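You operate a simulated robot arm through the tools that you are given. There is no shell and no other tool.

Carry out the task below with a simulated robot arm. There is one attempt and no reset: what you move stays moved.

JOB
Wrap the short brass bush in the small wrap, roll its band flat.
Fine: plain flap under the banded flap; use the blue roller and put it back.

The check looks at the end state, three seconds after you hand in, the way a careful person would. Anything else that was tipped, shoved, dropped, spilled or broken makes it a failure.

ROBOT AND FRAMES
A 7-joint arm with a two-finger parallel gripper, fixed in place. Base frame: the origin is on the floor under the middle of its stand, x ahead of it, y to its left, z up. Lengths are in m, angles in rad, forces in N, time in s.
It reaches about 1.372 m from its shoulder. Its first joint turns from -2.601 to 2.601 rad. Payload 3.43 kg.
The tool frame sits at the grasp point between the pads (the TCP): z along the fingers, y along the line on which they close. The tips reach 0.03 m beyond it. Largest opening 0.094 m; finger width 0.028, thickness 0.01; the body of the gripper, 0.05 by 0.096 m, starts 0.055 m behind the TCP.
Orientation is that of the tool frame in the base frame, as a unit quaternion [x, y, z, w]. With the fingers straight down and closing along the base's y, the tool's x points along the base's -x, its y along +y and its z along -z.

CONTROLS
- The arm moves only by the tool apply_moves. Its argument "increments" is one flat list of numbers, 7 for each row, row after row: the shift along the tool's x, y, z in cm, then the turn, a rotation vector about the tool's x, y, z in rad, then the finger opening in cm, from 0 to 9.4. In form: [dx, dy, dz, wx, wy, wz, gripper, dx, dy, dz, wx, wy, wz, gripper, ...]. A call has 1 to 20 rows; each row shifts and turns the commanded pose from where the row before left it, along the tool's axes as they then stand. A row lasts 0.2 s, in which the tool goes at most 0.05 m and 0.15 rad; a call with a longer step from one row to the next is refused whole, and so is a gripper value outside its range. A pose out of reach is approached as far as the arm can. The call stops where the force on the tool passes 50 N (or 10 N more than at its start, if that is more) or the arm is blocked; 0.2 s more then pass. The fingers move at their own pace (about 0.045 m/s each) and stop on an object; they squeeze with about 42 N. The grip force told is the motor's: it shows also when the fingers shut on nothing. Time passes only in rows, and 0.2 s behind the last, so rows that do not move let the fingers close. The reply holds the time, the measured pose of the TCP, the force on the tool along the base axes, the opening and the grip force, in the units named above and with some noise, with the torque about the TCP (base axes, N m) and any sound that the robot's microphone picked up.
- Cameras (640 x 400 px; columns grow to the right, rows downward): "scene" is fixed at [0.4015, -0.5004, 1.1868]; the picture's right is [0.88, -0.47, 0.00], its down [-0.22, -0.42, -0.88] and it looks along [0.41, 0.78, -0.48] (base axes); focal length 372 px, centre (320, 200). "wrist" rides on the gripper at [0.076, 0.014, -0.102] in the tool frame; the picture's right is [-0.18, 0.98, 0.00], its down [-0.75, -0.14, -0.64] and it looks along [-0.63, -0.12, 0.77] (tool axes); focal length 243 px, centre (320, 200). There is no depth. A picture from a camera that has moved, and an enlarged one, comes with that camera's place and axes in the base frame and with its lens.
- camera(camera): a new picture of that camera. It takes no simulated time.
- enlarge(camera, box): a new picture of the part [left, top, right, bottom] of that camera's present view, enlarged. It takes no simulated time.
- job_done(): hands the job in; it is judged then, once.

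Places have to be worked out from the pictures, the camera data and where the tool is seen. Open the gripper and draw the arm clear of the work before you hand the job in, unless the task says otherwise.

The tools are called as a command line: name --argument value ..., lists and objects as JSON in quotes. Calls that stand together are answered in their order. apply_moves: Moves the arm, as the interface text tells. Its arguments: {"type":"object","properties":{"increments":{"type":"array","items":{"type":"number"}}},"required":["increments"]} The other tools are called the same way: camera (camera) takes a picture; enlarge (camera, box) takes an enlarged picture of a part of a camera's view; job_done () hands the job in.

At the start:

```text
time: 0.0
position: [0.6026, 0.233, 0.8872]
ee_rot: [0.0, 1.0, 0.0, 0.0]
force: [-0.1, -0.2, 0.3]
wrist_torque: [0.01, -0.02, 0.03]
finger_gap: 0.0939
grip_force: 0.0
```

scene: 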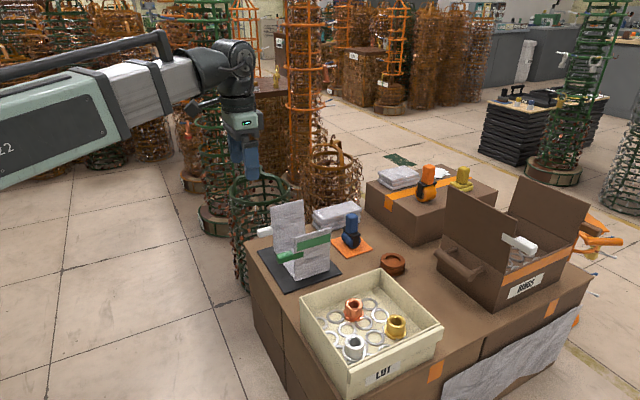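
wrist: 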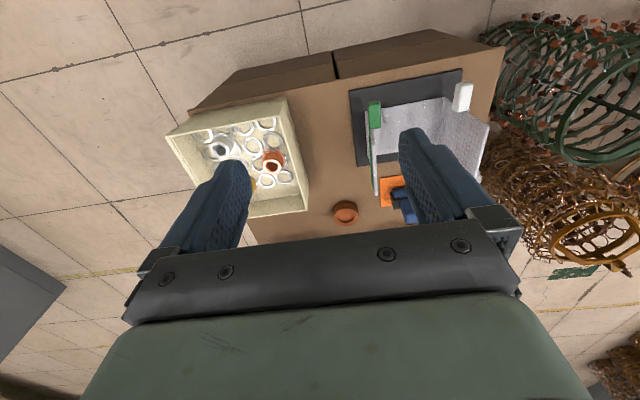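

I'll begin by looking closely at the scene from both cameras, to identify the bushes, the wraps and the rollers.

enlarge --camera "scene" --box '[230, 180, 400, 290]'

enlarge --camera "scene" --box '[290, 260, 450, 400]'

enlarge --camera "scene" --box '[360, 150, 600, 310]'

enlarge --camera "wrist" --box '[150, 30, 520, 250]'

```text
3.64 times, centred on (315, 235) of scene
camera zoom: at [0.4015, -0.5004, 1.1868], right [0.88, -0.47, 0.0], down [-0.22, -0.42, -0.88], along [0.41, 0.78, -0.48], focal length 1351 px, centre (338, 73)
```

zoom: 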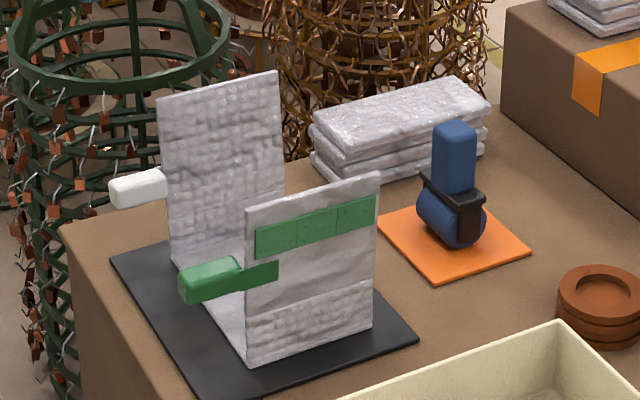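

```text
2.86 times, centred on (370, 330) of scene
camera zoom: at [0.4015, -0.5004, 1.1868], right [0.88, -0.47, 0.0], down [-0.22, -0.42, -0.88], along [0.41, 0.78, -0.48], focal length 1062 px, centre (177, -171)
```

zoom: 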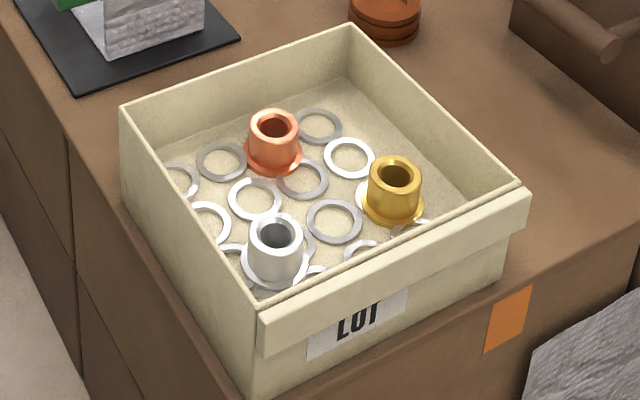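

```text
2.50 times, centred on (480, 230) of scene
camera zoom: at [0.4015, -0.5004, 1.1868], right [0.88, -0.47, 0.0], down [-0.22, -0.42, -0.88], along [0.41, 0.78, -0.48], focal length 929 px, centre (-80, 125)
```

zoom: 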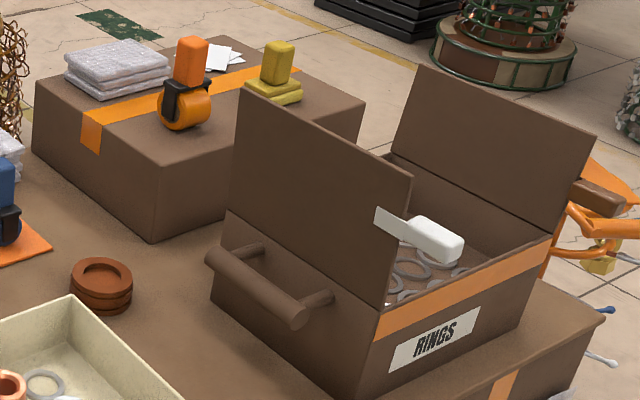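

```text
1.73 times, centred on (335, 140) of wrist
camera zoom: at [0.5271, 0.2468, 0.9897], right [0.18, 0.98, 0.0], down [0.75, -0.14, 0.64], along [0.63, -0.12, -0.77], focal length 420 px, centre (294, 304)
```

zoom: 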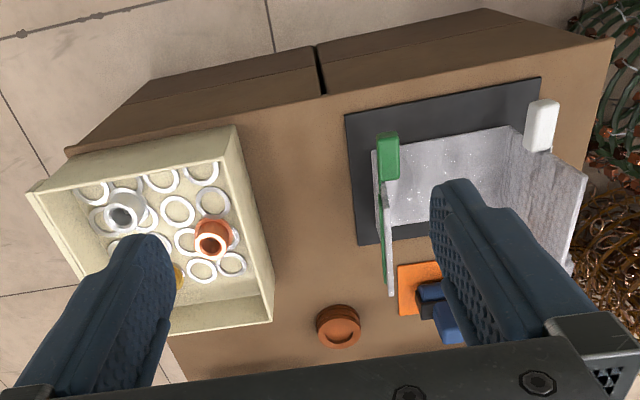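

The arm hides part of the view. The tray seems to hold steel, copper and brass bushes. I'll move the arm toward −y at its present safe height to see into the LOT tray and the RINGS box from above.

apply_moves --increments '[0, -4, 0, 0, 0, 0, 9.4, 0, -4, 0, 0, 0, 0, 9.4, 0, -4, 0, 0, 0, 0, 9.4, 0, -4, 0, 0, 0, 0, 9.4, 0, 0, 0, 0, 0, 0, 9.4]'

camera --camera "wrist"

camera --camera "scene"

```text
time: 1.2
position: [0.6037, 0.0713, 0.8868]
ee_rot: [0.0, 1.0, -0.001, 0.0]
force: [-1.0, -0.3, 0.3]
wrist_torque: [0.03, 0.02, 0.0]
finger_gap: 0.0937
grip_force: 0.0
```

```text
taken
camera wrist: at [0.5268, 0.0862, 0.9891], right [0.18, 0.98, 0.0], down [0.75, -0.14, 0.64], along [0.63, -0.12, -0.77], focal length 243 px, centre (320, 200)
```

wrist: 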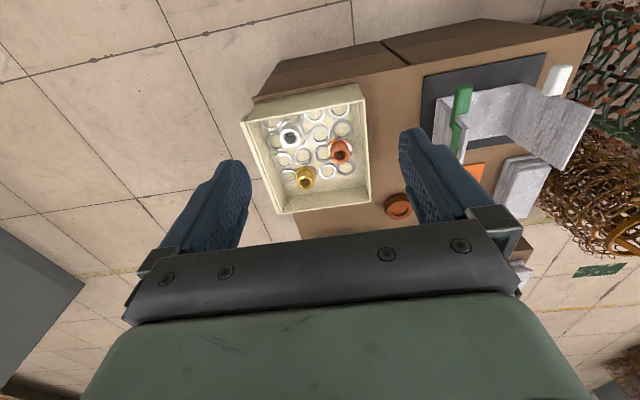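

```text
taken
```

scene: 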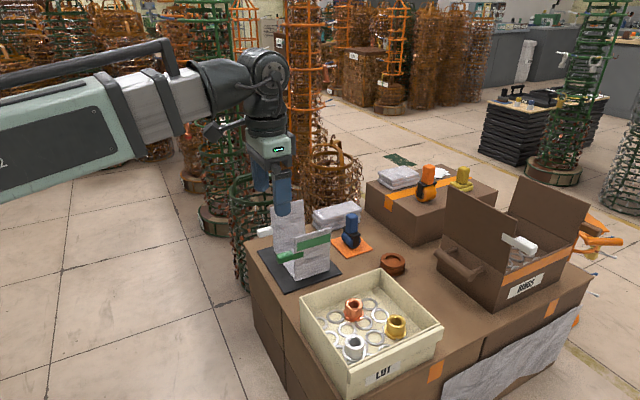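

Three bushes stand in the tray: steel, copper and a single brass one. I'll enlarge the wrist view on the tray and the wrap.

enlarge --camera "wrist" --box '[235, 70, 395, 220]'

enlarge --camera "wrist" --box '[400, 40, 600, 230]'

enlarge --camera "scene" --box '[430, 170, 600, 310]'

enlarge --camera "scene" --box '[240, 190, 350, 300]'

```text
2.67 times, centred on (315, 145) of wrist
camera zoom: at [0.5268, 0.0862, 0.9891], right [0.18, 0.98, 0.0], down [0.75, -0.14, 0.64], along [0.63, -0.12, -0.77], focal length 647 px, centre (333, 347)
```

zoom: 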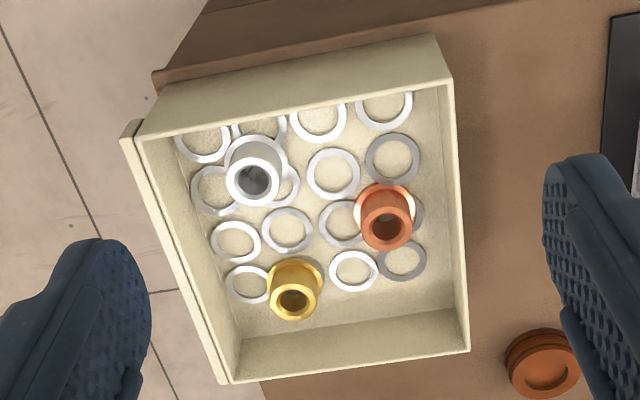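

```text
2.11 times, centred on (500, 135) of wrist
camera zoom: at [0.5268, 0.0862, 0.9891], right [0.18, 0.98, 0.0], down [0.75, -0.14, 0.64], along [0.63, -0.12, -0.77], focal length 511 px, centre (-59, 337)
```

zoom: 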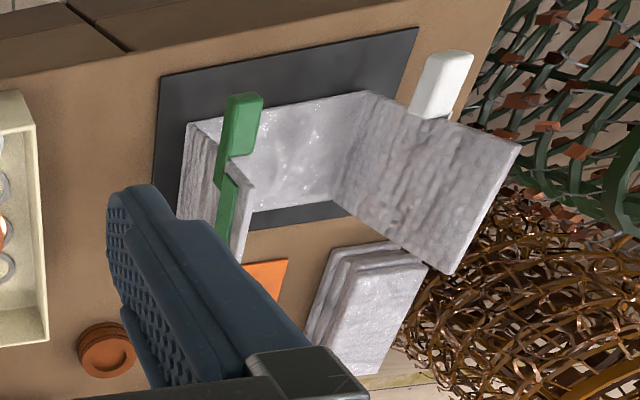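

```text
2.86 times, centred on (515, 240) of scene
camera zoom: at [0.4015, -0.5004, 1.1868], right [0.88, -0.47, 0.0], down [-0.22, -0.42, -0.88], along [0.41, 0.78, -0.48], focal length 1062 px, centre (-237, 86)
```

zoom: 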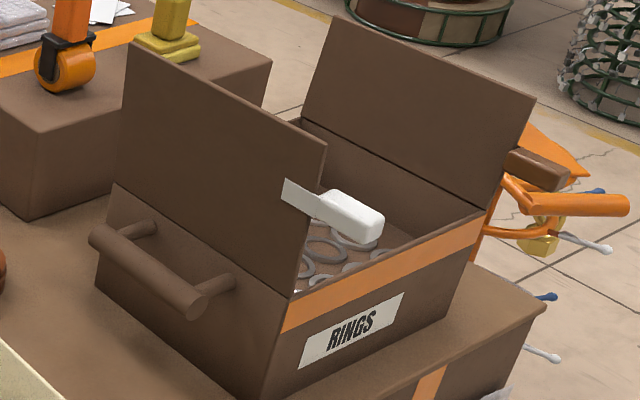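

```text
3.64 times, centred on (295, 245) of scene
camera zoom: at [0.4015, -0.5004, 1.1868], right [0.88, -0.47, 0.0], down [-0.22, -0.42, -0.88], along [0.41, 0.78, -0.48], focal length 1351 px, centre (411, 36)
```

zoom: 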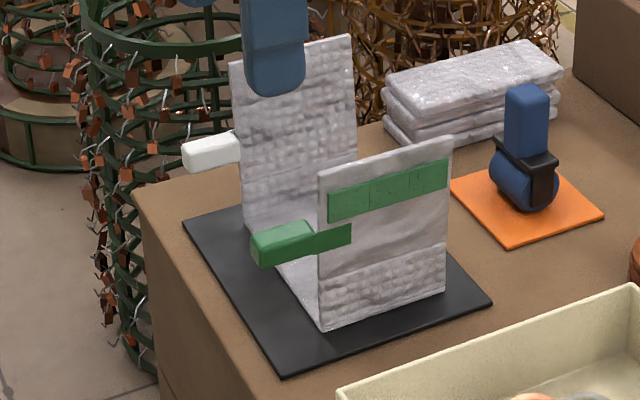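

The wrap's base looks to span y≈0.33–0.51 and x≈0.76–0.88, with the flaps about 0.15–0.17 m tall. I'll move nearer, on the robot side of it, to get a close view of the wrap, the tabs and the blue roller.

apply_moves --increments '[0.55, 3.6, 2.0, 0, 0, 0, 9.4, 0.55, 3.6, 2.0, 0, 0, 0, 9.4, 0.55, 3.6, 2.0, 0, 0, 0, 9.4, 0.55, 3.6, 2.0, 0, 0, 0, 9.4, 0.55, 3.6, 2.0, 0, 0, 0, 9.4, 0.55, 3.6, 2.0, 0, 0, 0, 9.4, 0.55, 3.6, 2.0, 0, 0, 0, 9.4, 0.55, 3.6, 2.0, 0, 0, 0, 9.4, 0, 0, 0, 0, 0, 0, 9.4]'

camera --camera "wrist"

camera --camera "scene"

```text
time: 3.2
position: [0.5593, 0.3601, 0.7271]
ee_rot: [0.0, 1.0, -0.001, -0.001]
force: [-0.9, -0.4, -0.5]
wrist_torque: [0.0, 0.02, -0.03]
finger_gap: 0.0939
grip_force: 0.1
```

```text
taken
camera wrist: at [0.4833, 0.3743, 0.8302], right [0.18, 0.98, 0.0], down [0.75, -0.14, 0.64], along [0.63, -0.12, -0.77], focal length 243 px, centre (320, 200)
```

wrist: 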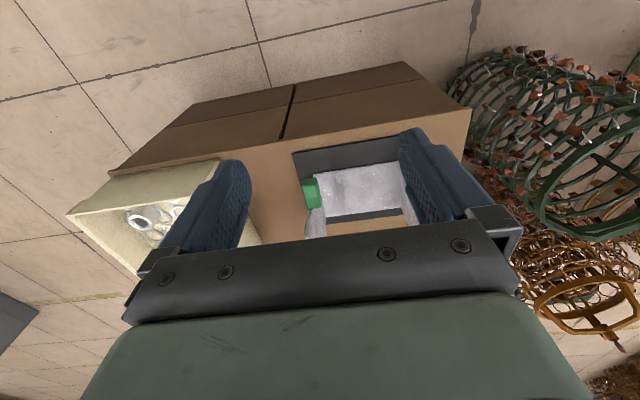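

```text
taken
```

scene: 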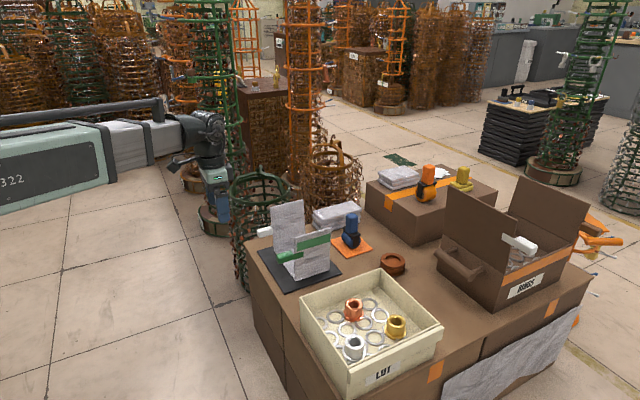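

The gripper body hides the far half of the view. I'll tilt the tool forward so that the wrist camera sees the wrap and the roller between the fingers.

apply_moves --increments '[1.5, 1, 0, 0, -0.15, 0, 9.4, 1.5, 1, 0, 0, -0.15, 0, 9.4, 1.5, 1, 0, 0, -0.15, 0, 9.4, 1.5, 1, 0, 0, -0.15, 0, 9.4, 0, 0, 0, 0, 0, 0, 9.4]'

camera --camera "wrist"

enlarge --camera "wrist" --box '[220, 0, 420, 200]'

```text
time: 4.4
position: [0.503, 0.4001, 0.7149]
ee_rot: [-0.001, 0.955, 0.0, 0.296]
force: [-0.2, 0.2, -0.4]
wrist_torque: [0.03, 0.03, 0.01]
finger_gap: 0.094
grip_force: 0.0
```

```text
taken
camera wrist: at [0.381, 0.415, 0.7557], right [0.15, 0.98, 0.1], down [0.26, -0.14, 0.96], along [0.95, -0.12, -0.28], focal length 243 px, centre (320, 200)
```

wrist: 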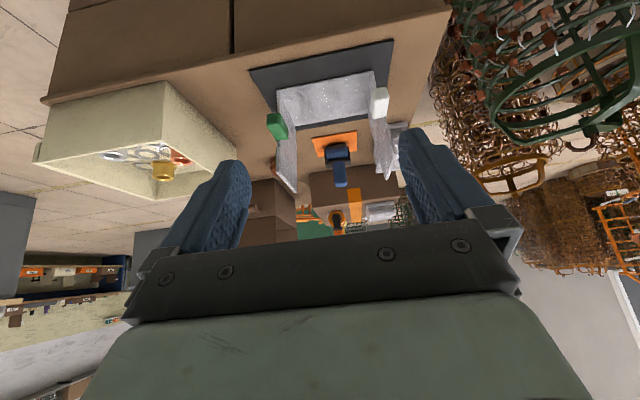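

```text
2.00 times, centred on (320, 100) of wrist
camera zoom: at [0.381, 0.415, 0.7557], right [0.15, 0.98, 0.1], down [0.26, -0.14, 0.96], along [0.95, -0.12, -0.28], focal length 485 px, centre (320, 400)
```

zoom: 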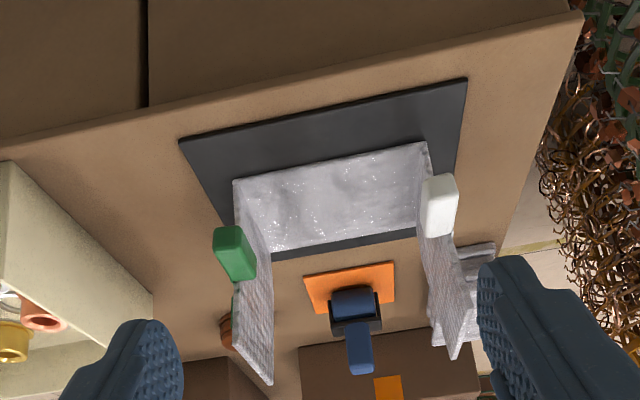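

Good view of the wrap. Now I'll zoom in on the roller and the tabs to judge how they are oriented.

enlarge --camera "wrist" --box '[300, 120, 380, 200]'

enlarge --camera "scene" --box '[320, 195, 390, 265]'

enlarge --camera "scene" --box '[245, 190, 345, 290]'

enlarge --camera "scene" --box '[370, 295, 430, 355]'

```text
5.00 times, centred on (340, 160) of wrist
camera zoom: at [0.381, 0.415, 0.7557], right [0.15, 0.98, 0.1], down [0.26, -0.14, 0.96], along [0.95, -0.12, -0.28], focal length 1213 px, centre (220, 400)
```

zoom: 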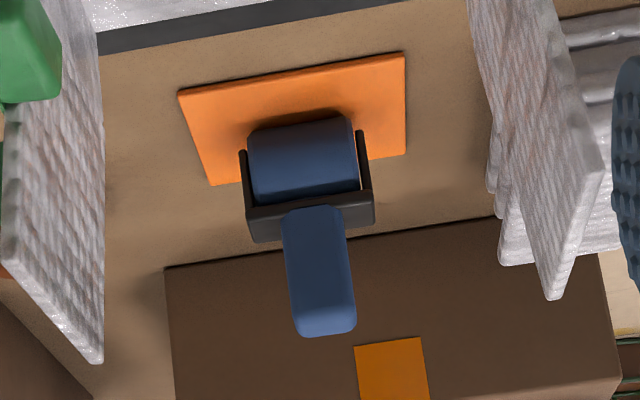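

```text
5.71 times, centred on (355, 230) of scene
camera zoom: at [0.4015, -0.5004, 1.1868], right [0.88, -0.47, 0.0], down [-0.22, -0.42, -0.88], along [0.41, 0.78, -0.48], focal length 2124 px, centre (120, 29)
```

zoom: 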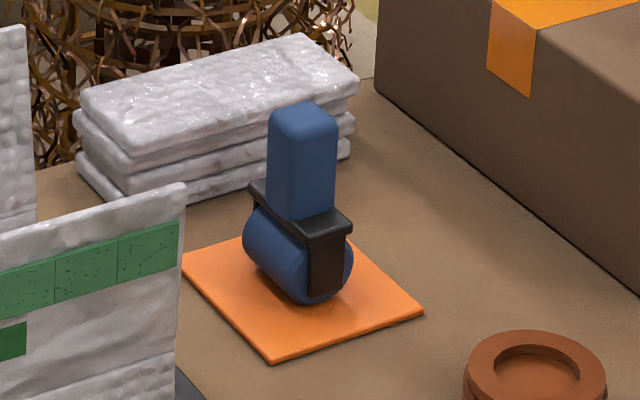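

```text
4.00 times, centred on (295, 240) of scene
camera zoom: at [0.4015, -0.5004, 1.1868], right [0.88, -0.47, 0.0], down [-0.22, -0.42, -0.88], along [0.41, 0.78, -0.48], focal length 1486 px, centre (420, 40)
```

zoom: 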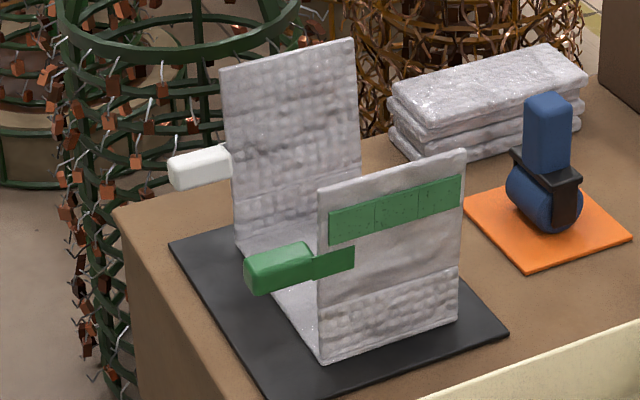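

```text
6.67 times, centred on (400, 325) of scene
camera zoom: at [0.4015, -0.5004, 1.1868], right [0.88, -0.47, 0.0], down [-0.22, -0.42, -0.88], along [0.41, 0.78, -0.48], focal length 2478 px, centre (-213, -633)
```

zoom: 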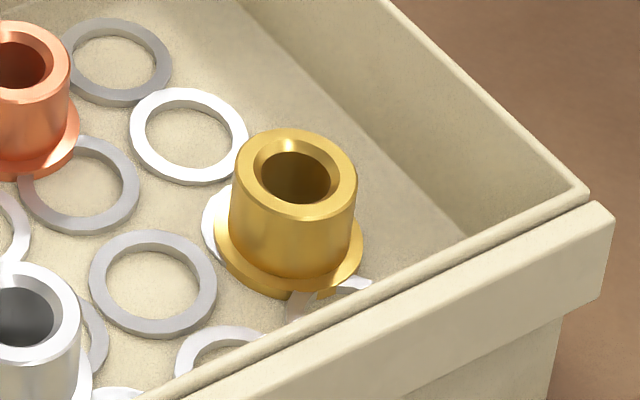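

The wrap base is near z≈0.42, spanning x 0.75–0.885 and y 0.31–0.49. Each flap has a crease about 0.054 m up. The roller wheel is at about (1.006, 0.401, 0.437) with its axis along y. Next I'll straighten the tool and go above the brass bush, estimated at (0.873, −0.015), to look at it closely.

apply_moves --increments '[0, 0, 0, 0, 0.15, 0, 9.4, 0, 0, 0, 0, 0.15, 0, 9.4, 0, 0, 0, 0, 0.15, 0, 9.4, 0, 0, 0, 0, 0.15, 0, 9.4, -3.08, -3.45, 0.3, 0, 0, 0, 9.4, -3.08, -3.45, 0.3, 0, 0, 0, 9.4, -3.08, -3.45, 0.3, 0, 0, 0, 9.4, -3.08, -3.45, 0.3, 0, 0, 0, 9.4, -3.08, -3.45, 0.3, 0, 0, 0, 9.4, -3.08, -3.45, 0.3, 0, 0, 0, 9.4, -3.08, -3.45, 0.3, 0, 0, 0, 9.4, -3.08, -3.45, 0.3, 0, 0, 0, 9.4, -3.08, -3.45, 0.3, 0, 0, 0, 9.4, -3.08, -3.45, 0.3, 0, 0, 0, 9.4, -3.08, -3.45, 0.3, 0, 0, 0, 9.4, -3.08, -3.45, 0.3, 0, 0, 0, 9.4, 0, 0, 0, 0, 0, 0, 9.4]'

camera --camera "wrist"

camera --camera "scene"

```text
time: 8.0
position: [0.8709, -0.0144, 0.6782]
ee_rot: [0.001, 1.0, -0.001, 0.001]
force: [-0.2, 0.6, -0.1]
wrist_torque: [-0.01, 0.0, 0.0]
finger_gap: 0.0942
grip_force: 0.1
```

```text
taken
camera wrist: at [0.7948, 0.0003, 0.7812], right [0.18, 0.98, 0.0], down [0.75, -0.14, 0.64], along [0.63, -0.12, -0.77], focal length 243 px, centre (320, 200)
```

wrist: 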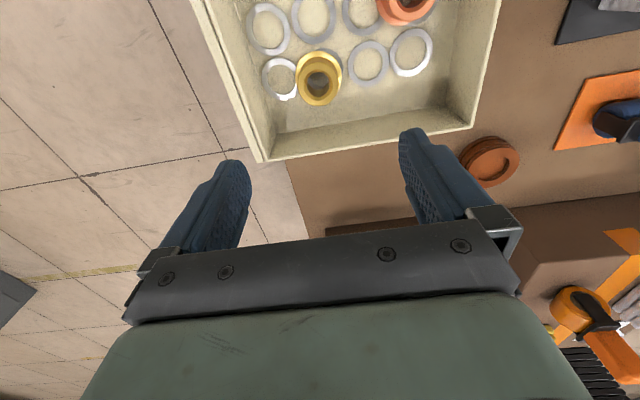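

```text
taken
```

scene: 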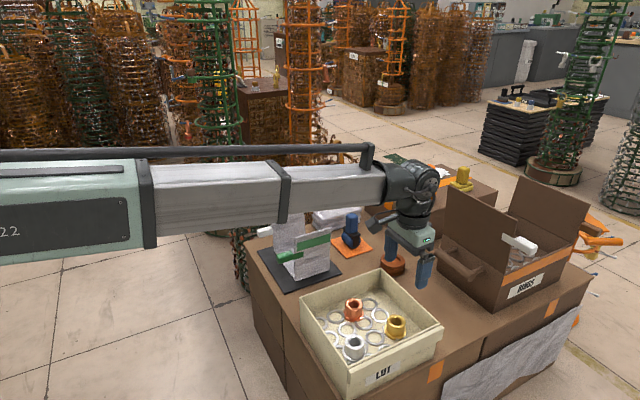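

I'll zoom in on the bush and the tray from here to fix their positions.

enlarge --camera "wrist" --box '[190, 0, 510, 170]'

enlarge --camera "wrist" --box '[270, 30, 370, 130]'

```text
2.00 times, centred on (350, 85) of wrist
camera zoom: at [0.7948, 0.0003, 0.7812], right [0.18, 0.98, 0.0], down [0.75, -0.14, 0.64], along [0.63, -0.12, -0.77], focal length 485 px, centre (260, 430)
```

zoom: 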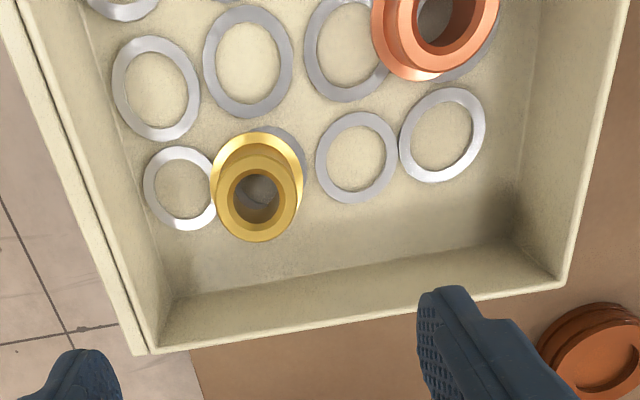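

```text
4.00 times, centred on (320, 80) of wrist
camera zoom: at [0.7948, 0.0003, 0.7812], right [0.18, 0.98, 0.0], down [0.75, -0.14, 0.64], along [0.63, -0.12, -0.77], focal length 970 px, centre (320, 680)
```

zoom: 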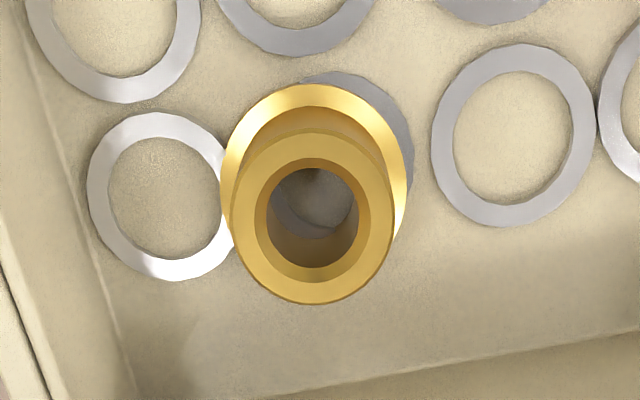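

I place the brass bush at about (0.867, −0.015), with its top at z≈0.49 and the tray floor at z≈0.45; the tray rim is at about 0.52. I'll lower partway over it and check again.

apply_moves --increments '[0.4, 0, 3, 0, 0, 0, 9.4, 0, 0, 3, 0, 0, 0, 9.4, 0, 0, 3, 0, 0, 0, 9.4, 0, 0, 2, 0, 0, 0, 9.4, 0, 0, 0, 0, 0, 0, 9.4]'

camera --camera "wrist"

enlarge --camera "scene" --box '[290, 200, 460, 340]'

```text
time: 9.2
position: [0.8667, -0.0128, 0.568]
ee_rot: [0.0, 1.0, -0.001, -0.001]
force: [0.1, 0.3, 0.1]
wrist_torque: [-0.01, 0.0, -0.04]
finger_gap: 0.0939
grip_force: 0.1
```

```text
taken
camera wrist: at [0.7905, 0.0009, 0.6709], right [0.18, 0.98, 0.0], down [0.75, -0.14, 0.64], along [0.63, -0.12, -0.77], focal length 243 px, centre (320, 200)
```

wrist: 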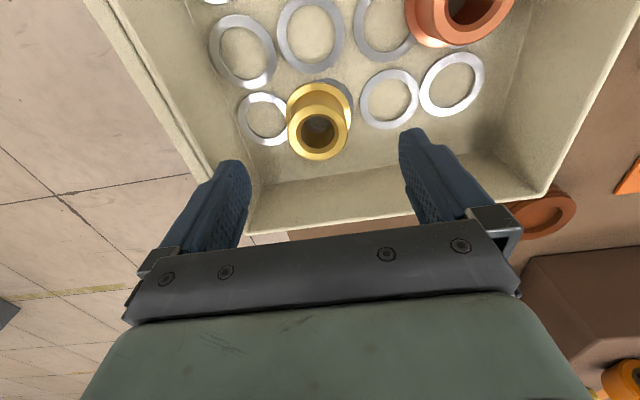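

```text
2.86 times, centred on (375, 270) of scene
camera zoom: at [0.4015, -0.5004, 1.1868], right [0.88, -0.47, 0.0], down [-0.22, -0.42, -0.88], along [0.41, 0.78, -0.48], focal length 1062 px, centre (163, 0)
```

zoom: 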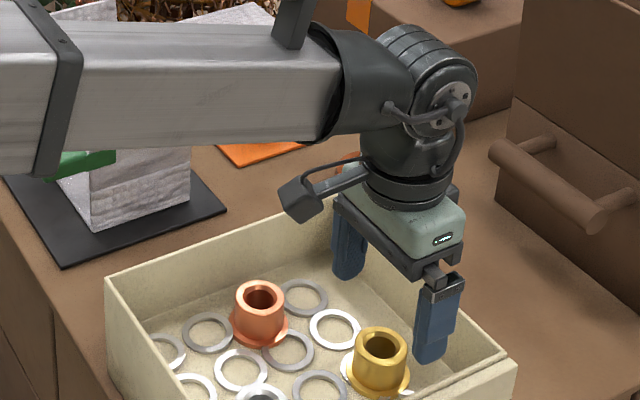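

The bush is centred between the fingers, at about (0.868, −0.0135). I'll descend to TCP z≈0.491, which puts the tips just above the flange, and close on the barrel.

apply_moves --increments '[0, 0, 3, 0, 0, 0, 9.4, -0.1, 0, 3, 0, 0, 0, 9.4, 0, 0, 1.6, 0, 0, 0, 9.4, 0, 0, 0, 0, 0, 0, 9.4]'

camera --camera "wrist"

enlarge --camera "scene" --box '[340, 240, 460, 360]'

```text
time: 10.0
position: [0.8685, -0.0133, 0.5011]
ee_rot: [0.0, 1.0, 0.0, 0.002]
force: [-5.4, -1.1, 20.2]
wrist_torque: [0.2, 0.45, -0.02]
finger_gap: 0.0941
grip_force: 0.1
stopped in row 4: the force on the tool passed its limit at 67 N (the readings are from after the stop); the commanded pose is now the measured one
```

```text
taken
camera wrist: at [0.7917, 0.0015, 0.6034], right [0.18, 0.98, 0.0], down [0.75, -0.14, 0.65], along [0.64, -0.12, -0.76], focal length 243 px, centre (320, 200)
```

wrist: 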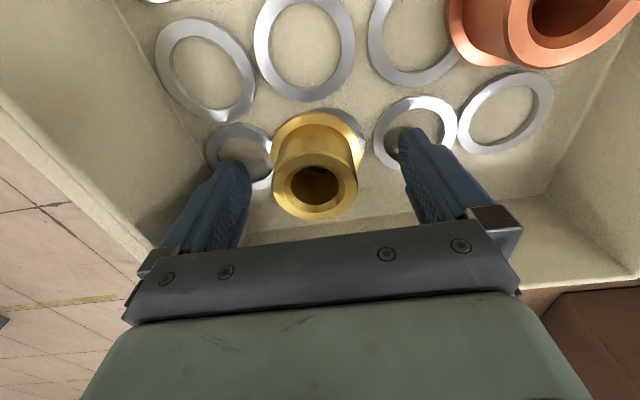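

```text
3.33 times, centred on (400, 300) of scene
camera zoom: at [0.4015, -0.5004, 1.1868], right [0.88, -0.47, 0.0], down [-0.22, -0.42, -0.88], along [0.41, 0.78, -0.48], focal length 1239 px, centre (53, -133)
```

zoom: 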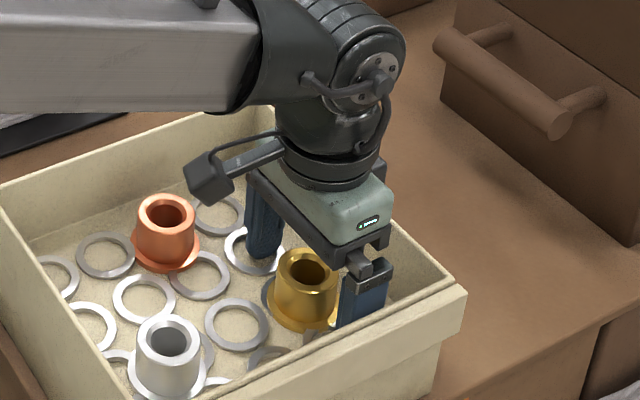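

The tips touched the tray floor or a ring at z≈0.471, so the floor is a little higher than I judged. I'll lift 6 mm to take the load off, then close on the barrel.

apply_moves --increments '[0, 0, -0.6, 0, 0, 0, 9.4, 0, 0, 0, 0, 0, 0, 9.4, 0, 0, 0, 0, 0, 0, 7.5, 0, 0, 0, 0, 0, 0, 6, 0, 0, 0, 0, 0, 0, 4.8, 0, 0, 0, 0, 0, 0, 3.5, 0, 0, 0, 0, 0, 0, 3.5, 0, 0, 0, 0, 0, 0, 3.5]'

camera --camera "wrist"

enlarge --camera "scene" --box '[340, 240, 460, 360]'

```text
time: 11.8
position: [0.8693, -0.0128, 0.5056]
ee_rot: [-0.001, 1.0, 0.0, 0.002]
force: [0.8, -0.9, 2.3]
wrist_torque: [-0.04, 0.01, 0.02]
finger_gap: 0.0448
grip_force: 42.0
```

```text
taken
camera wrist: at [0.7928, 0.0014, 0.6076], right [0.18, 0.98, 0.0], down [0.75, -0.14, 0.65], along [0.64, -0.12, -0.76], focal length 243 px, centre (320, 200)
```

wrist: 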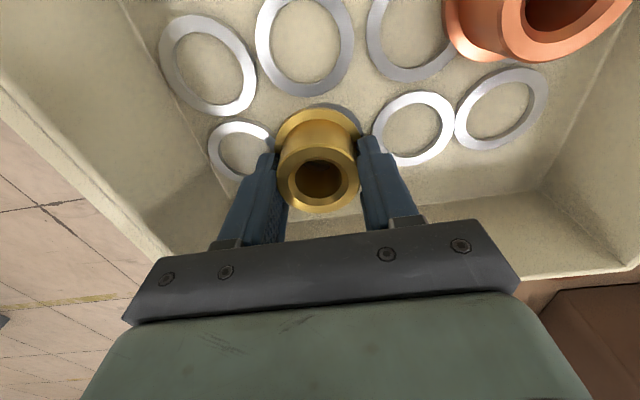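

```text
3.33 times, centred on (400, 300) of scene
camera zoom: at [0.4015, -0.5004, 1.1868], right [0.88, -0.47, 0.0], down [-0.22, -0.42, -0.88], along [0.41, 0.78, -0.48], focal length 1239 px, centre (53, -133)
```

zoom: 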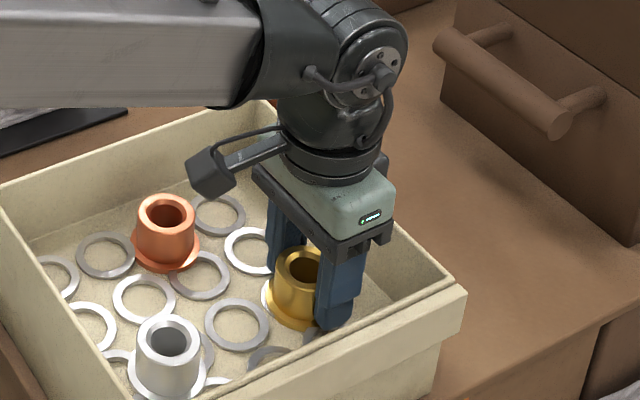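

The bush is gripped at 44.8 mm with 42 N. I'll lift it clear of the tray and carry it high over the wrap, toward (0.817, 0.40).

apply_moves --increments '[0, 0, -2, 0, 0, 0, 3.5, 0, 0, -4, 0, 0, 0, 3.5, 0, 0, -4.5, 0, 0, 0, 3.5, 0, 0, -4.5, 0, 0, 0, 3.5, 0, 0, -4.5, 0, 0, 0, 3.5, 0, 0, -4.5, 0, 0, 0, 3.5, 0.5, 4.1, 0, 0, 0, 0, 3.5, 0.5, 4.1, 0, 0, 0, 0, 3.5, 0.5, 4.1, 0, 0, 0, 0, 3.5, 0.5, 4.1, 0, 0, 0, 0, 3.5, 0.5, 4.1, 0, 0, 0, 0, 3.5, 0.5, 4.1, 0, 0, 0, 0, 3.5, 0.5, 4.1, 0, 0, 0, 0, 3.5, 0.5, 4.1, 0, 0, 0, 0, 3.5, 0.5, 4.1, 0, 0, 0, 0, 3.5, 0.5, 4.1, 0, 0, 0, 0, 3.5, 0, 0, 0, 0, 0, 0, 3.5]'

camera --camera "wrist"

camera --camera "scene"

```text
time: 15.4
position: [0.817, 0.3976, 0.7447]
ee_rot: [0.0, 1.0, -0.001, 0.003]
force: [1.1, 0.0, -1.8]
wrist_torque: [0.01, -0.01, -0.01]
finger_gap: 0.0443
grip_force: 42.5
```

```text
taken
camera wrist: at [0.7403, 0.4121, 0.8474], right [0.18, 0.98, 0.0], down [0.75, -0.14, 0.65], along [0.63, -0.12, -0.76], focal length 243 px, centre (320, 200)
```

wrist: 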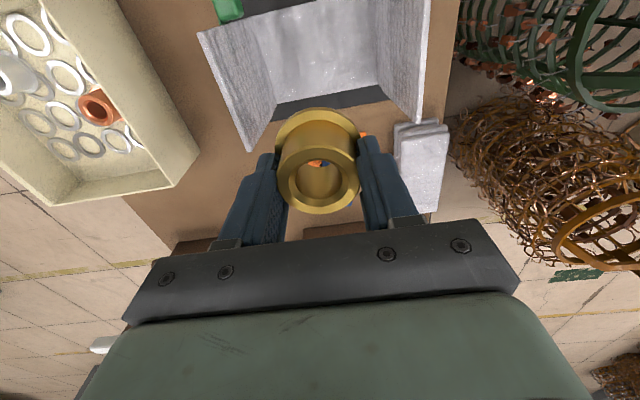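

```text
taken
```

scene: 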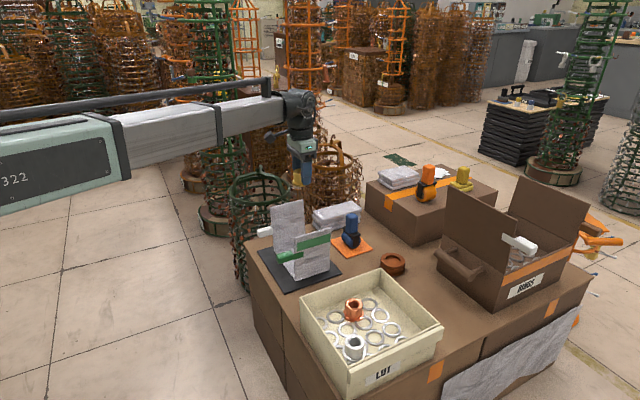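

The bush is held and the flap tops lie at y≈0.299 and 0.501. This view puts the wrap's centre at about (0.807, 0.40), so I'll shift 1 cm in −x and lower between the flaps to z≈0.50.

apply_moves --increments '[1.0, 0, 4, 0, 0, 0, 3.5, 0, 0, 4, 0, 0, 0, 3.5, 0, 0, 4, 0, 0, 0, 3.5, 0, 0, 4, 0, 0, 0, 3.5, 0, 0, 4, 0, 0, 0, 3.5, 0, 0, 3.5, 0, 0, 0, 3.5, 0, 0, 0, 0, 0, 0, 3.5]'

camera --camera "wrist"

enlarge --camera "scene" --box '[240, 190, 350, 300]'

```text
time: 17.0
position: [0.8087, 0.3968, 0.5083]
ee_rot: [0.0, 1.0, 0.001, 0.003]
force: [-1.6, 0.6, -2.0]
wrist_torque: [-0.01, 0.0, -0.02]
finger_gap: 0.0448
grip_force: 42.3
```

```text
taken
camera wrist: at [0.7324, 0.4111, 0.6117], right [0.18, 0.98, 0.0], down [0.75, -0.14, 0.65], along [0.63, -0.12, -0.76], focal length 243 px, centre (320, 200)
```

wrist: 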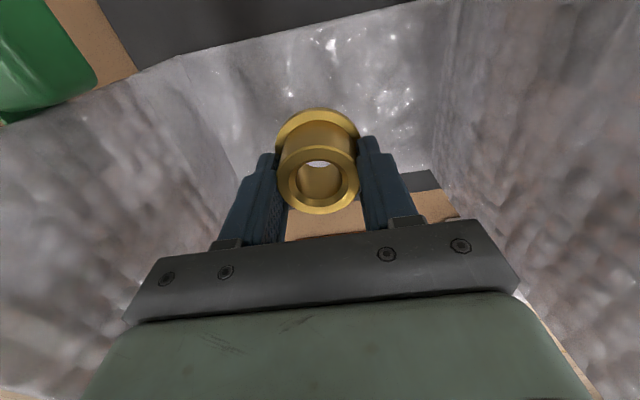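

```text
3.64 times, centred on (295, 245) of scene
camera zoom: at [0.4015, -0.5004, 1.1868], right [0.88, -0.47, 0.0], down [-0.22, -0.42, -0.88], along [0.41, 0.78, -0.48], focal length 1351 px, centre (411, 36)
```

zoom: 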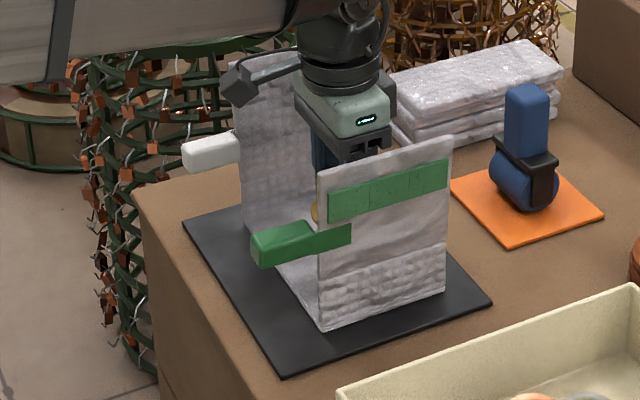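

The gripper sits well between the flaps and clear of both. I'll lower about 3.5 cm, then go in small steps until the bush touches down.

apply_moves --increments '[0, 0, 1.2, 0, 0, 0, 3.5, 0, 0, 1.2, 0, 0, 0, 3.5, 0, 0, 1.0, 0, 0, 0, 3.5, 0, 0, 0, 0, 0, 0, 3.5]'

apply_moves --increments '[0, 0, 0.3, 0, 0, 0, 3.5, 0, 0, 0.3, 0, 0, 0, 3.5, 0, 0, 0, 0, 0, 0, 3.5]'

camera --camera "wrist"

```text
time: 18.0
position: [0.8098, 0.3955, 0.4758]
ee_rot: [0.001, 1.0, 0.0, 0.003]
force: [-0.4, -0.6, -1.5]
wrist_torque: [-0.02, 0.0, 0.04]
finger_gap: 0.0445
grip_force: 42.2
```

```text
time: 18.8
position: [0.8095, 0.397, 0.4692]
ee_rot: [0.0, 1.0, 0.0, 0.003]
force: [0.5, 0.1, -1.0]
wrist_torque: [0.01, -0.04, 0.0]
finger_gap: 0.0445
grip_force: 41.6
```

```text
taken
camera wrist: at [0.7326, 0.4116, 0.5722], right [0.18, 0.98, 0.0], down [0.75, -0.14, 0.65], along [0.63, -0.12, -0.76], focal length 243 px, centre (320, 200)
```

wrist: 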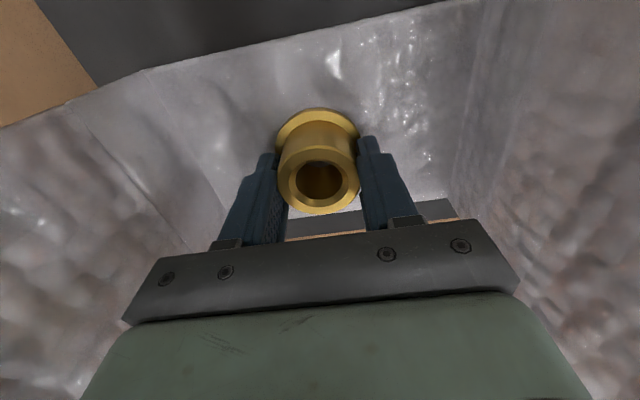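

The bush hasn't touched yet, since the force is still about −1 N. I'll continue in 2–3 mm steps.

apply_moves --increments '[0, 0, 0.3, 0, 0, 0, 3.5, 0, 0, 0.2, 0, 0, 0, 3.5, 0, 0, 0, 0, 0, 0, 3.5]'

apply_moves --increments '[0, 0, 0.2, 0, 0, 0, 3.5, 0, 0, 0.2, 0, 0, 0, 3.5, 0, 0, 0, 0, 0, 0, 3.5]'

```text
time: 19.6
position: [0.8091, 0.3974, 0.4655]
ee_rot: [0.0, 1.0, 0.001, 0.002]
force: [-3.0, 0.5, 23.7]
wrist_torque: [0.02, 0.19, -0.05]
finger_gap: 0.0444
grip_force: 42.2
```

```text
time: 20.4
position: [0.8093, 0.3972, 0.4627]
ee_rot: [0.0, 1.0, 0.001, 0.003]
force: [0.1, 4.8, 40.7]
wrist_torque: [-0.18, 0.35, 0.1]
finger_gap: 0.043
grip_force: 41.9
```

The bush is seated (contact at about z 0.466). I'll ease off the downward push by 2–3 mm, open the fingers to 7 cm and look.

apply_moves --increments '[0, 0, -0.3, 0, 0, 0, 3.5, 0, 0, 0, 0, 0, 0, 5, 0, 0, 0, 0, 0, 0, 6, 0, 0, 0, 0, 0, 0, 7, 0, 0, 0, 0, 0, 0, 7.5, 0, 0, 0, 0, 0, 0, 7.5]'

camera --camera "wrist"

```text
time: 21.8
position: [0.8092, 0.3983, 0.4639]
ee_rot: [0.001, 1.0, 0.0, 0.004]
force: [-0.9, 1.2, 4.7]
wrist_torque: [-0.12, 0.08, 0.0]
finger_gap: 0.0746
grip_force: 0.1
```

```text
taken
camera wrist: at [0.7324, 0.4119, 0.5658], right [0.18, 0.98, 0.0], down [0.75, -0.14, 0.65], along [0.63, -0.12, -0.76], focal length 243 px, centre (320, 200)
```

wrist: 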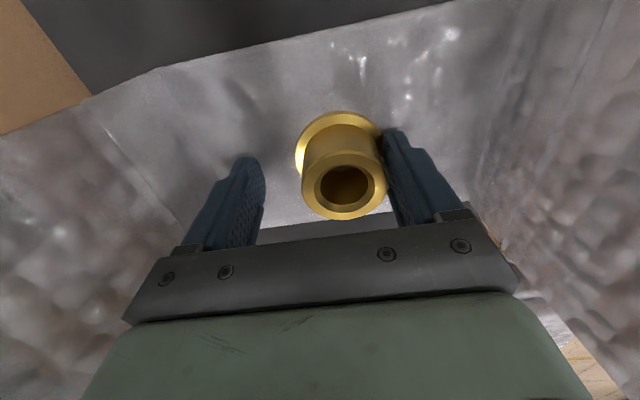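

The +y fingertip was resting on the flange and dragged the bush about 1 cm. I'll lift 7 mm so the tips clear the flange, close again to recentre the bush, then reopen.

apply_moves --increments '[0, 0, -0.7, 0, 0, 0, 7.5, 0, 0, 0, 0, 0, 0, 7.0, 0, 0, 0, 0, 0, 0, 6.2, 0, 0, 0, 0, 0, 0, 5.4, 0, 0, 0, 0, 0, 0, 4.6, 0, 0, 0, 0, 0, 0, 4.2, 0, 0, 0, 0, 0, 0, 4.2]'

camera --camera "wrist"

```text
time: 23.4
position: [0.8091, 0.3981, 0.4702]
ee_rot: [0.0, 1.0, 0.0, 0.002]
force: [0.5, 1.0, 1.0]
wrist_torque: [0.0, 0.0, -0.01]
finger_gap: 0.0432
grip_force: 4.3
```

```text
taken
camera wrist: at [0.7326, 0.4112, 0.5731], right [0.18, 0.98, 0.0], down [0.75, -0.14, 0.65], along [0.63, -0.12, -0.76], focal length 243 px, centre (320, 200)
```

wrist: 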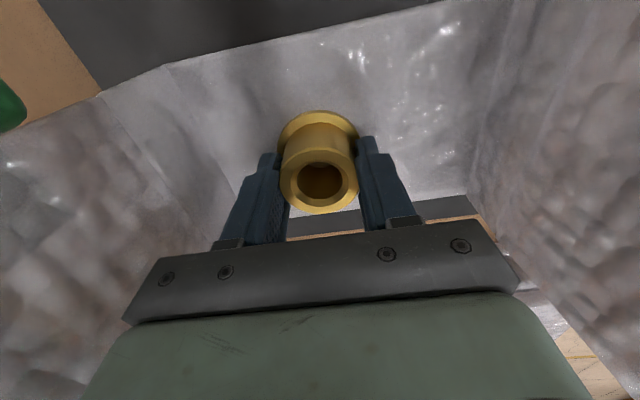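

The bush is back between the fingers, centred at y≈0.398. Now I'll open, and rise only if it stays put.

apply_moves --increments '[0, 0, 0, 0, 0, 0, 5, 0, 0, 0, 0, 0, 0, 6, 0, 0, 0, 0, 0, 0, 7, 0, 0, 0, 0, 0, 0, 7.5, 0, 0, 0, 0, 0, 0, 7.5]'

camera --camera "wrist"

```text
time: 24.6
position: [0.81, 0.3964, 0.47]
ee_rot: [0.0, 1.0, -0.001, 0.003]
force: [0.0, -0.1, -0.6]
wrist_torque: [0.01, 0.01, 0.0]
finger_gap: 0.0746
grip_force: 0.1
```

```text
taken
camera wrist: at [0.7326, 0.4113, 0.5731], right [0.18, 0.98, 0.0], down [0.75, -0.14, 0.65], along [0.63, -0.12, -0.76], focal length 243 px, centre (320, 200)
```

wrist: 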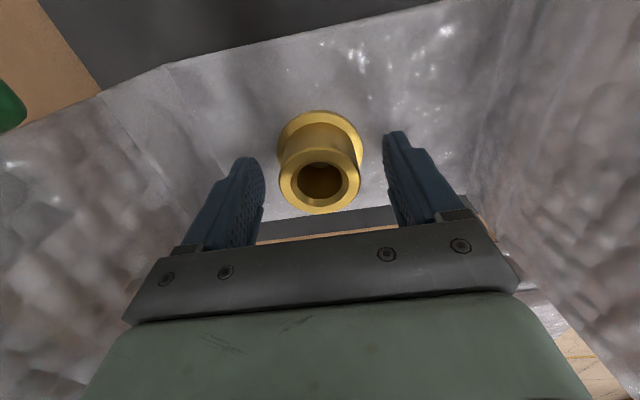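

The bush is standing free on the wrap base. I'll rise straight out, retreat toward the robot and tilt the tool 45° to look at the tabs.

apply_moves --increments '[0, 0, -2, 0, 0, 0, 7.5, 0, 0, -4.5, 0, 0, 0, 7.5, 0, 0, -4.5, 0, 0, 0, 7.5, 0, 0, -4.5, 0, 0, 0, 7.5, 0, 0, -4.5, 0, 0, 0, 7.5, 0, 0, -4.5, 0, 0, 0, 7.5, 4.5, 0.8, 0, 0, 0, 0, 7.5, 4.5, 0.8, 0, 0, 0, 0, 7.5, 4.5, 0.8, 0, 0, 0, 0, 7.5, 4.5, 0.8, 0, 0, 0, 0, 7.5, 4.5, 0.8, 0, 0, 0, 0, 7.5, 4.5, 0.8, 0, 0, 0, 0, 7.5, 0, 0, 0, 0, -0.15, 0, 7.5, 0, 0, 0, 0, -0.15, 0, 7.5, 0, 0, 0, 0, -0.15, 0, 7.5, 0, 0, 0, 0, -0.15, 0, 7.5, 0, 0, 0, 0, -0.15, 0, 7.5, 0, 0, 0, 0, -0.035, 0, 7.5, 0, 0, 0, 0, 0, 0, 7.5]'

camera --camera "wrist"

camera --camera "scene"

```text
time: 28.6
position: [0.5377, 0.446, 0.715]
ee_rot: [0.0, 0.923, 0.001, 0.384]
force: [-0.2, -0.8, -0.4]
wrist_torque: [-0.02, -0.01, 0.0]
finger_gap: 0.0748
grip_force: 0.0
```

```text
taken
camera wrist: at [0.4115, 0.4596, 0.7326], right [0.13, 0.98, 0.13], down [0.07, -0.14, 0.99], along [0.99, -0.12, -0.09], focal length 243 px, centre (320, 200)
```

wrist: 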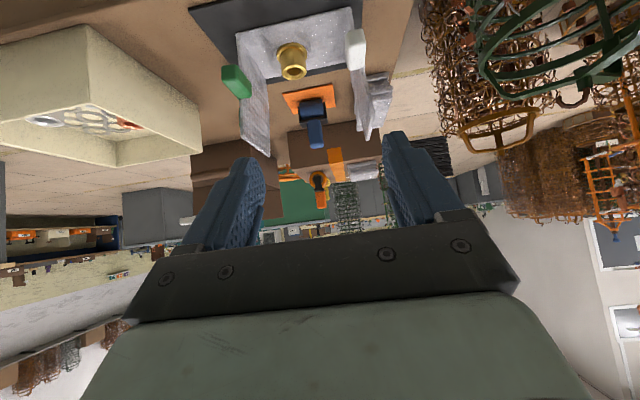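

```text
taken
```

scene: 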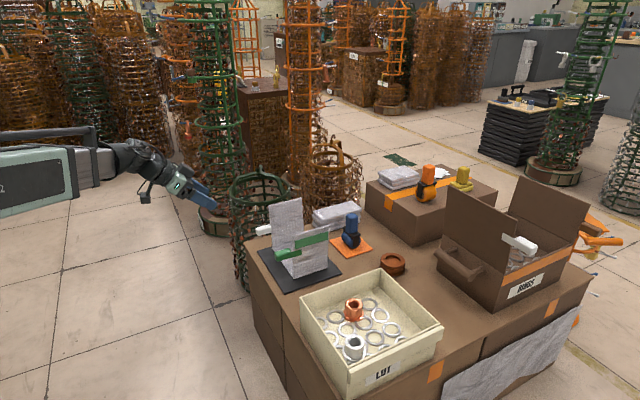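

The bush stands upright in the wrap. I'll zoom in to get the tab positions.

enlarge --camera "wrist" --box '[200, 0, 420, 150]'

enlarge --camera "wrist" --box '[330, 10, 400, 80]'

enlarge --camera "wrist" --box '[205, 45, 285, 125]'

enlarge --camera "scene" --box '[245, 190, 345, 290]'

```text
2.67 times, centred on (310, 75) of wrist
camera zoom: at [0.4115, 0.4596, 0.7326], right [0.13, 0.98, 0.13], down [0.07, -0.14, 0.99], along [0.99, -0.12, -0.09], focal length 647 px, centre (347, 533)
```

zoom: 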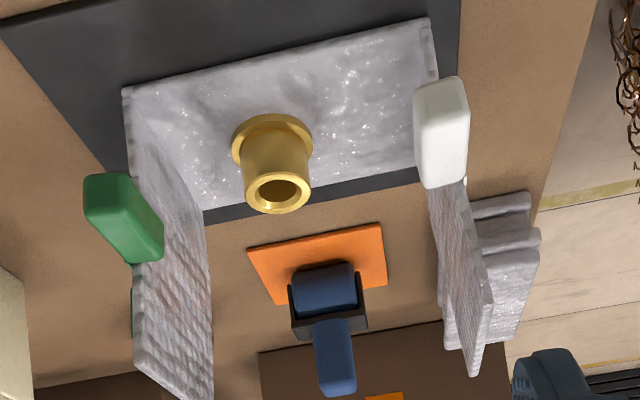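

```text
5.71 times, centred on (365, 45) of wrist
camera zoom: at [0.4115, 0.4596, 0.7326], right [0.13, 0.98, 0.13], down [0.07, -0.14, 0.99], along [0.99, -0.12, -0.09], focal length 1386 px, centre (63, 1086)
```

zoom: 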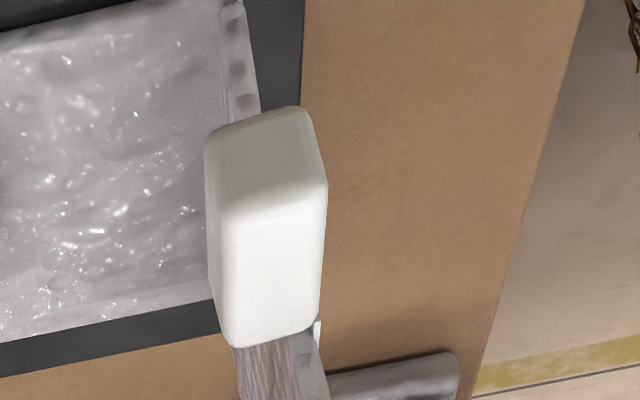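

```text
5.00 times, centred on (245, 85) of wrist
camera zoom: at [0.4115, 0.4596, 0.7326], right [0.13, 0.98, 0.13], down [0.07, -0.14, 0.99], along [0.99, -0.12, -0.09], focal length 1213 px, centre (695, 775)
```

zoom: 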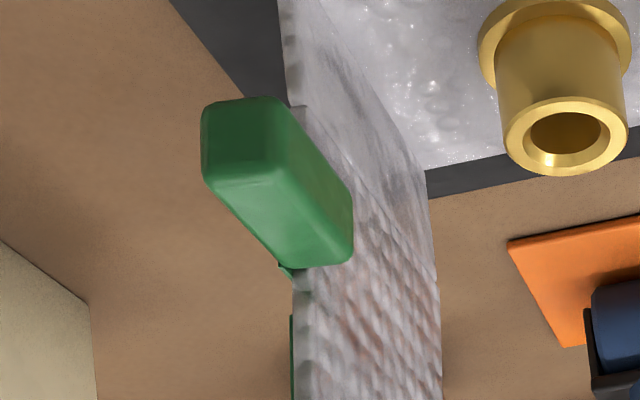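

```text
4.00 times, centred on (295, 240) of scene
camera zoom: at [0.4015, -0.5004, 1.1868], right [0.88, -0.47, 0.0], down [-0.22, -0.42, -0.88], along [0.41, 0.78, -0.48], focal length 1486 px, centre (420, 40)
```

zoom: 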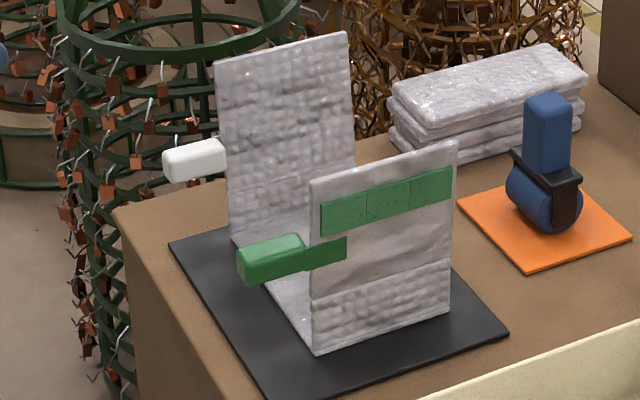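

The wrap has shifted about 1 cm in +y on its mat and now spans y≈0.323–0.50. The bush is at y≈0.397. The white tab is at about x 0.70–0.75, y≈0.494, z≈0.515. I'll approach it along the 45° tool axis with the fingers open to straddle it, stopping short to check.

apply_moves --increments '[0.2, 1.2, 4, 0, 0, 0, 7.0, 0.2, 1.2, 4, 0, 0, 0, 7.0, 0.2, 1.2, 4, 0, 0, 0, 7.0, 0.2, 1.1, 4, 0, 0, 0, 7.0, 0, 0, 2, 0, 0, 0, 7.0, 0, 0, 0, 0, 0, 0, 7.0]'

camera --camera "wrist"

enlarge --camera "scene" --box '[220, 170, 350, 290]'

```text
time: 30.0
position: [0.6611, 0.4913, 0.5806]
ee_rot: [0.0, 0.923, 0.0, 0.384]
force: [0.1, 0.2, -0.6]
wrist_torque: [-0.02, -0.01, 0.0]
finger_gap: 0.0702
grip_force: 0.1
```

```text
taken
camera wrist: at [0.534, 0.5059, 0.5994], right [0.13, 0.98, 0.13], down [0.07, -0.14, 0.99], along [0.99, -0.12, -0.09], focal length 243 px, centre (320, 200)
```

wrist: 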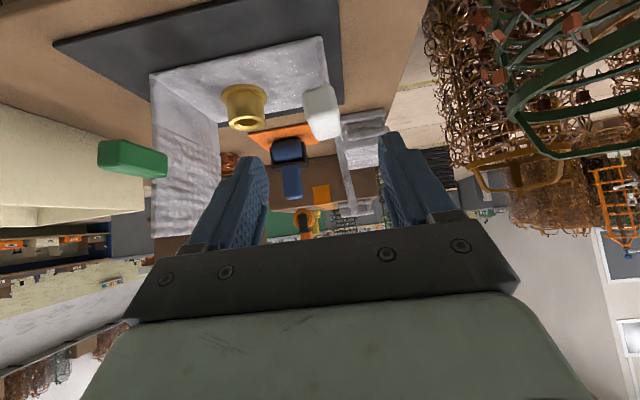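

```text
3.33 times, centred on (285, 230) of scene
camera zoom: at [0.4015, -0.5004, 1.1868], right [0.88, -0.47, 0.0], down [-0.22, -0.42, -0.88], along [0.41, 0.78, -0.48], focal length 1239 px, centre (437, 100)
```

zoom: 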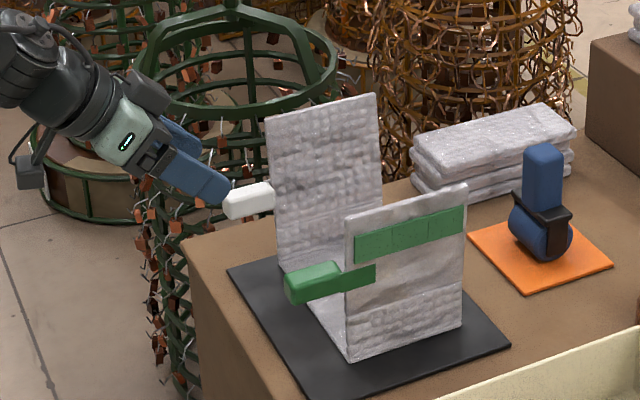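

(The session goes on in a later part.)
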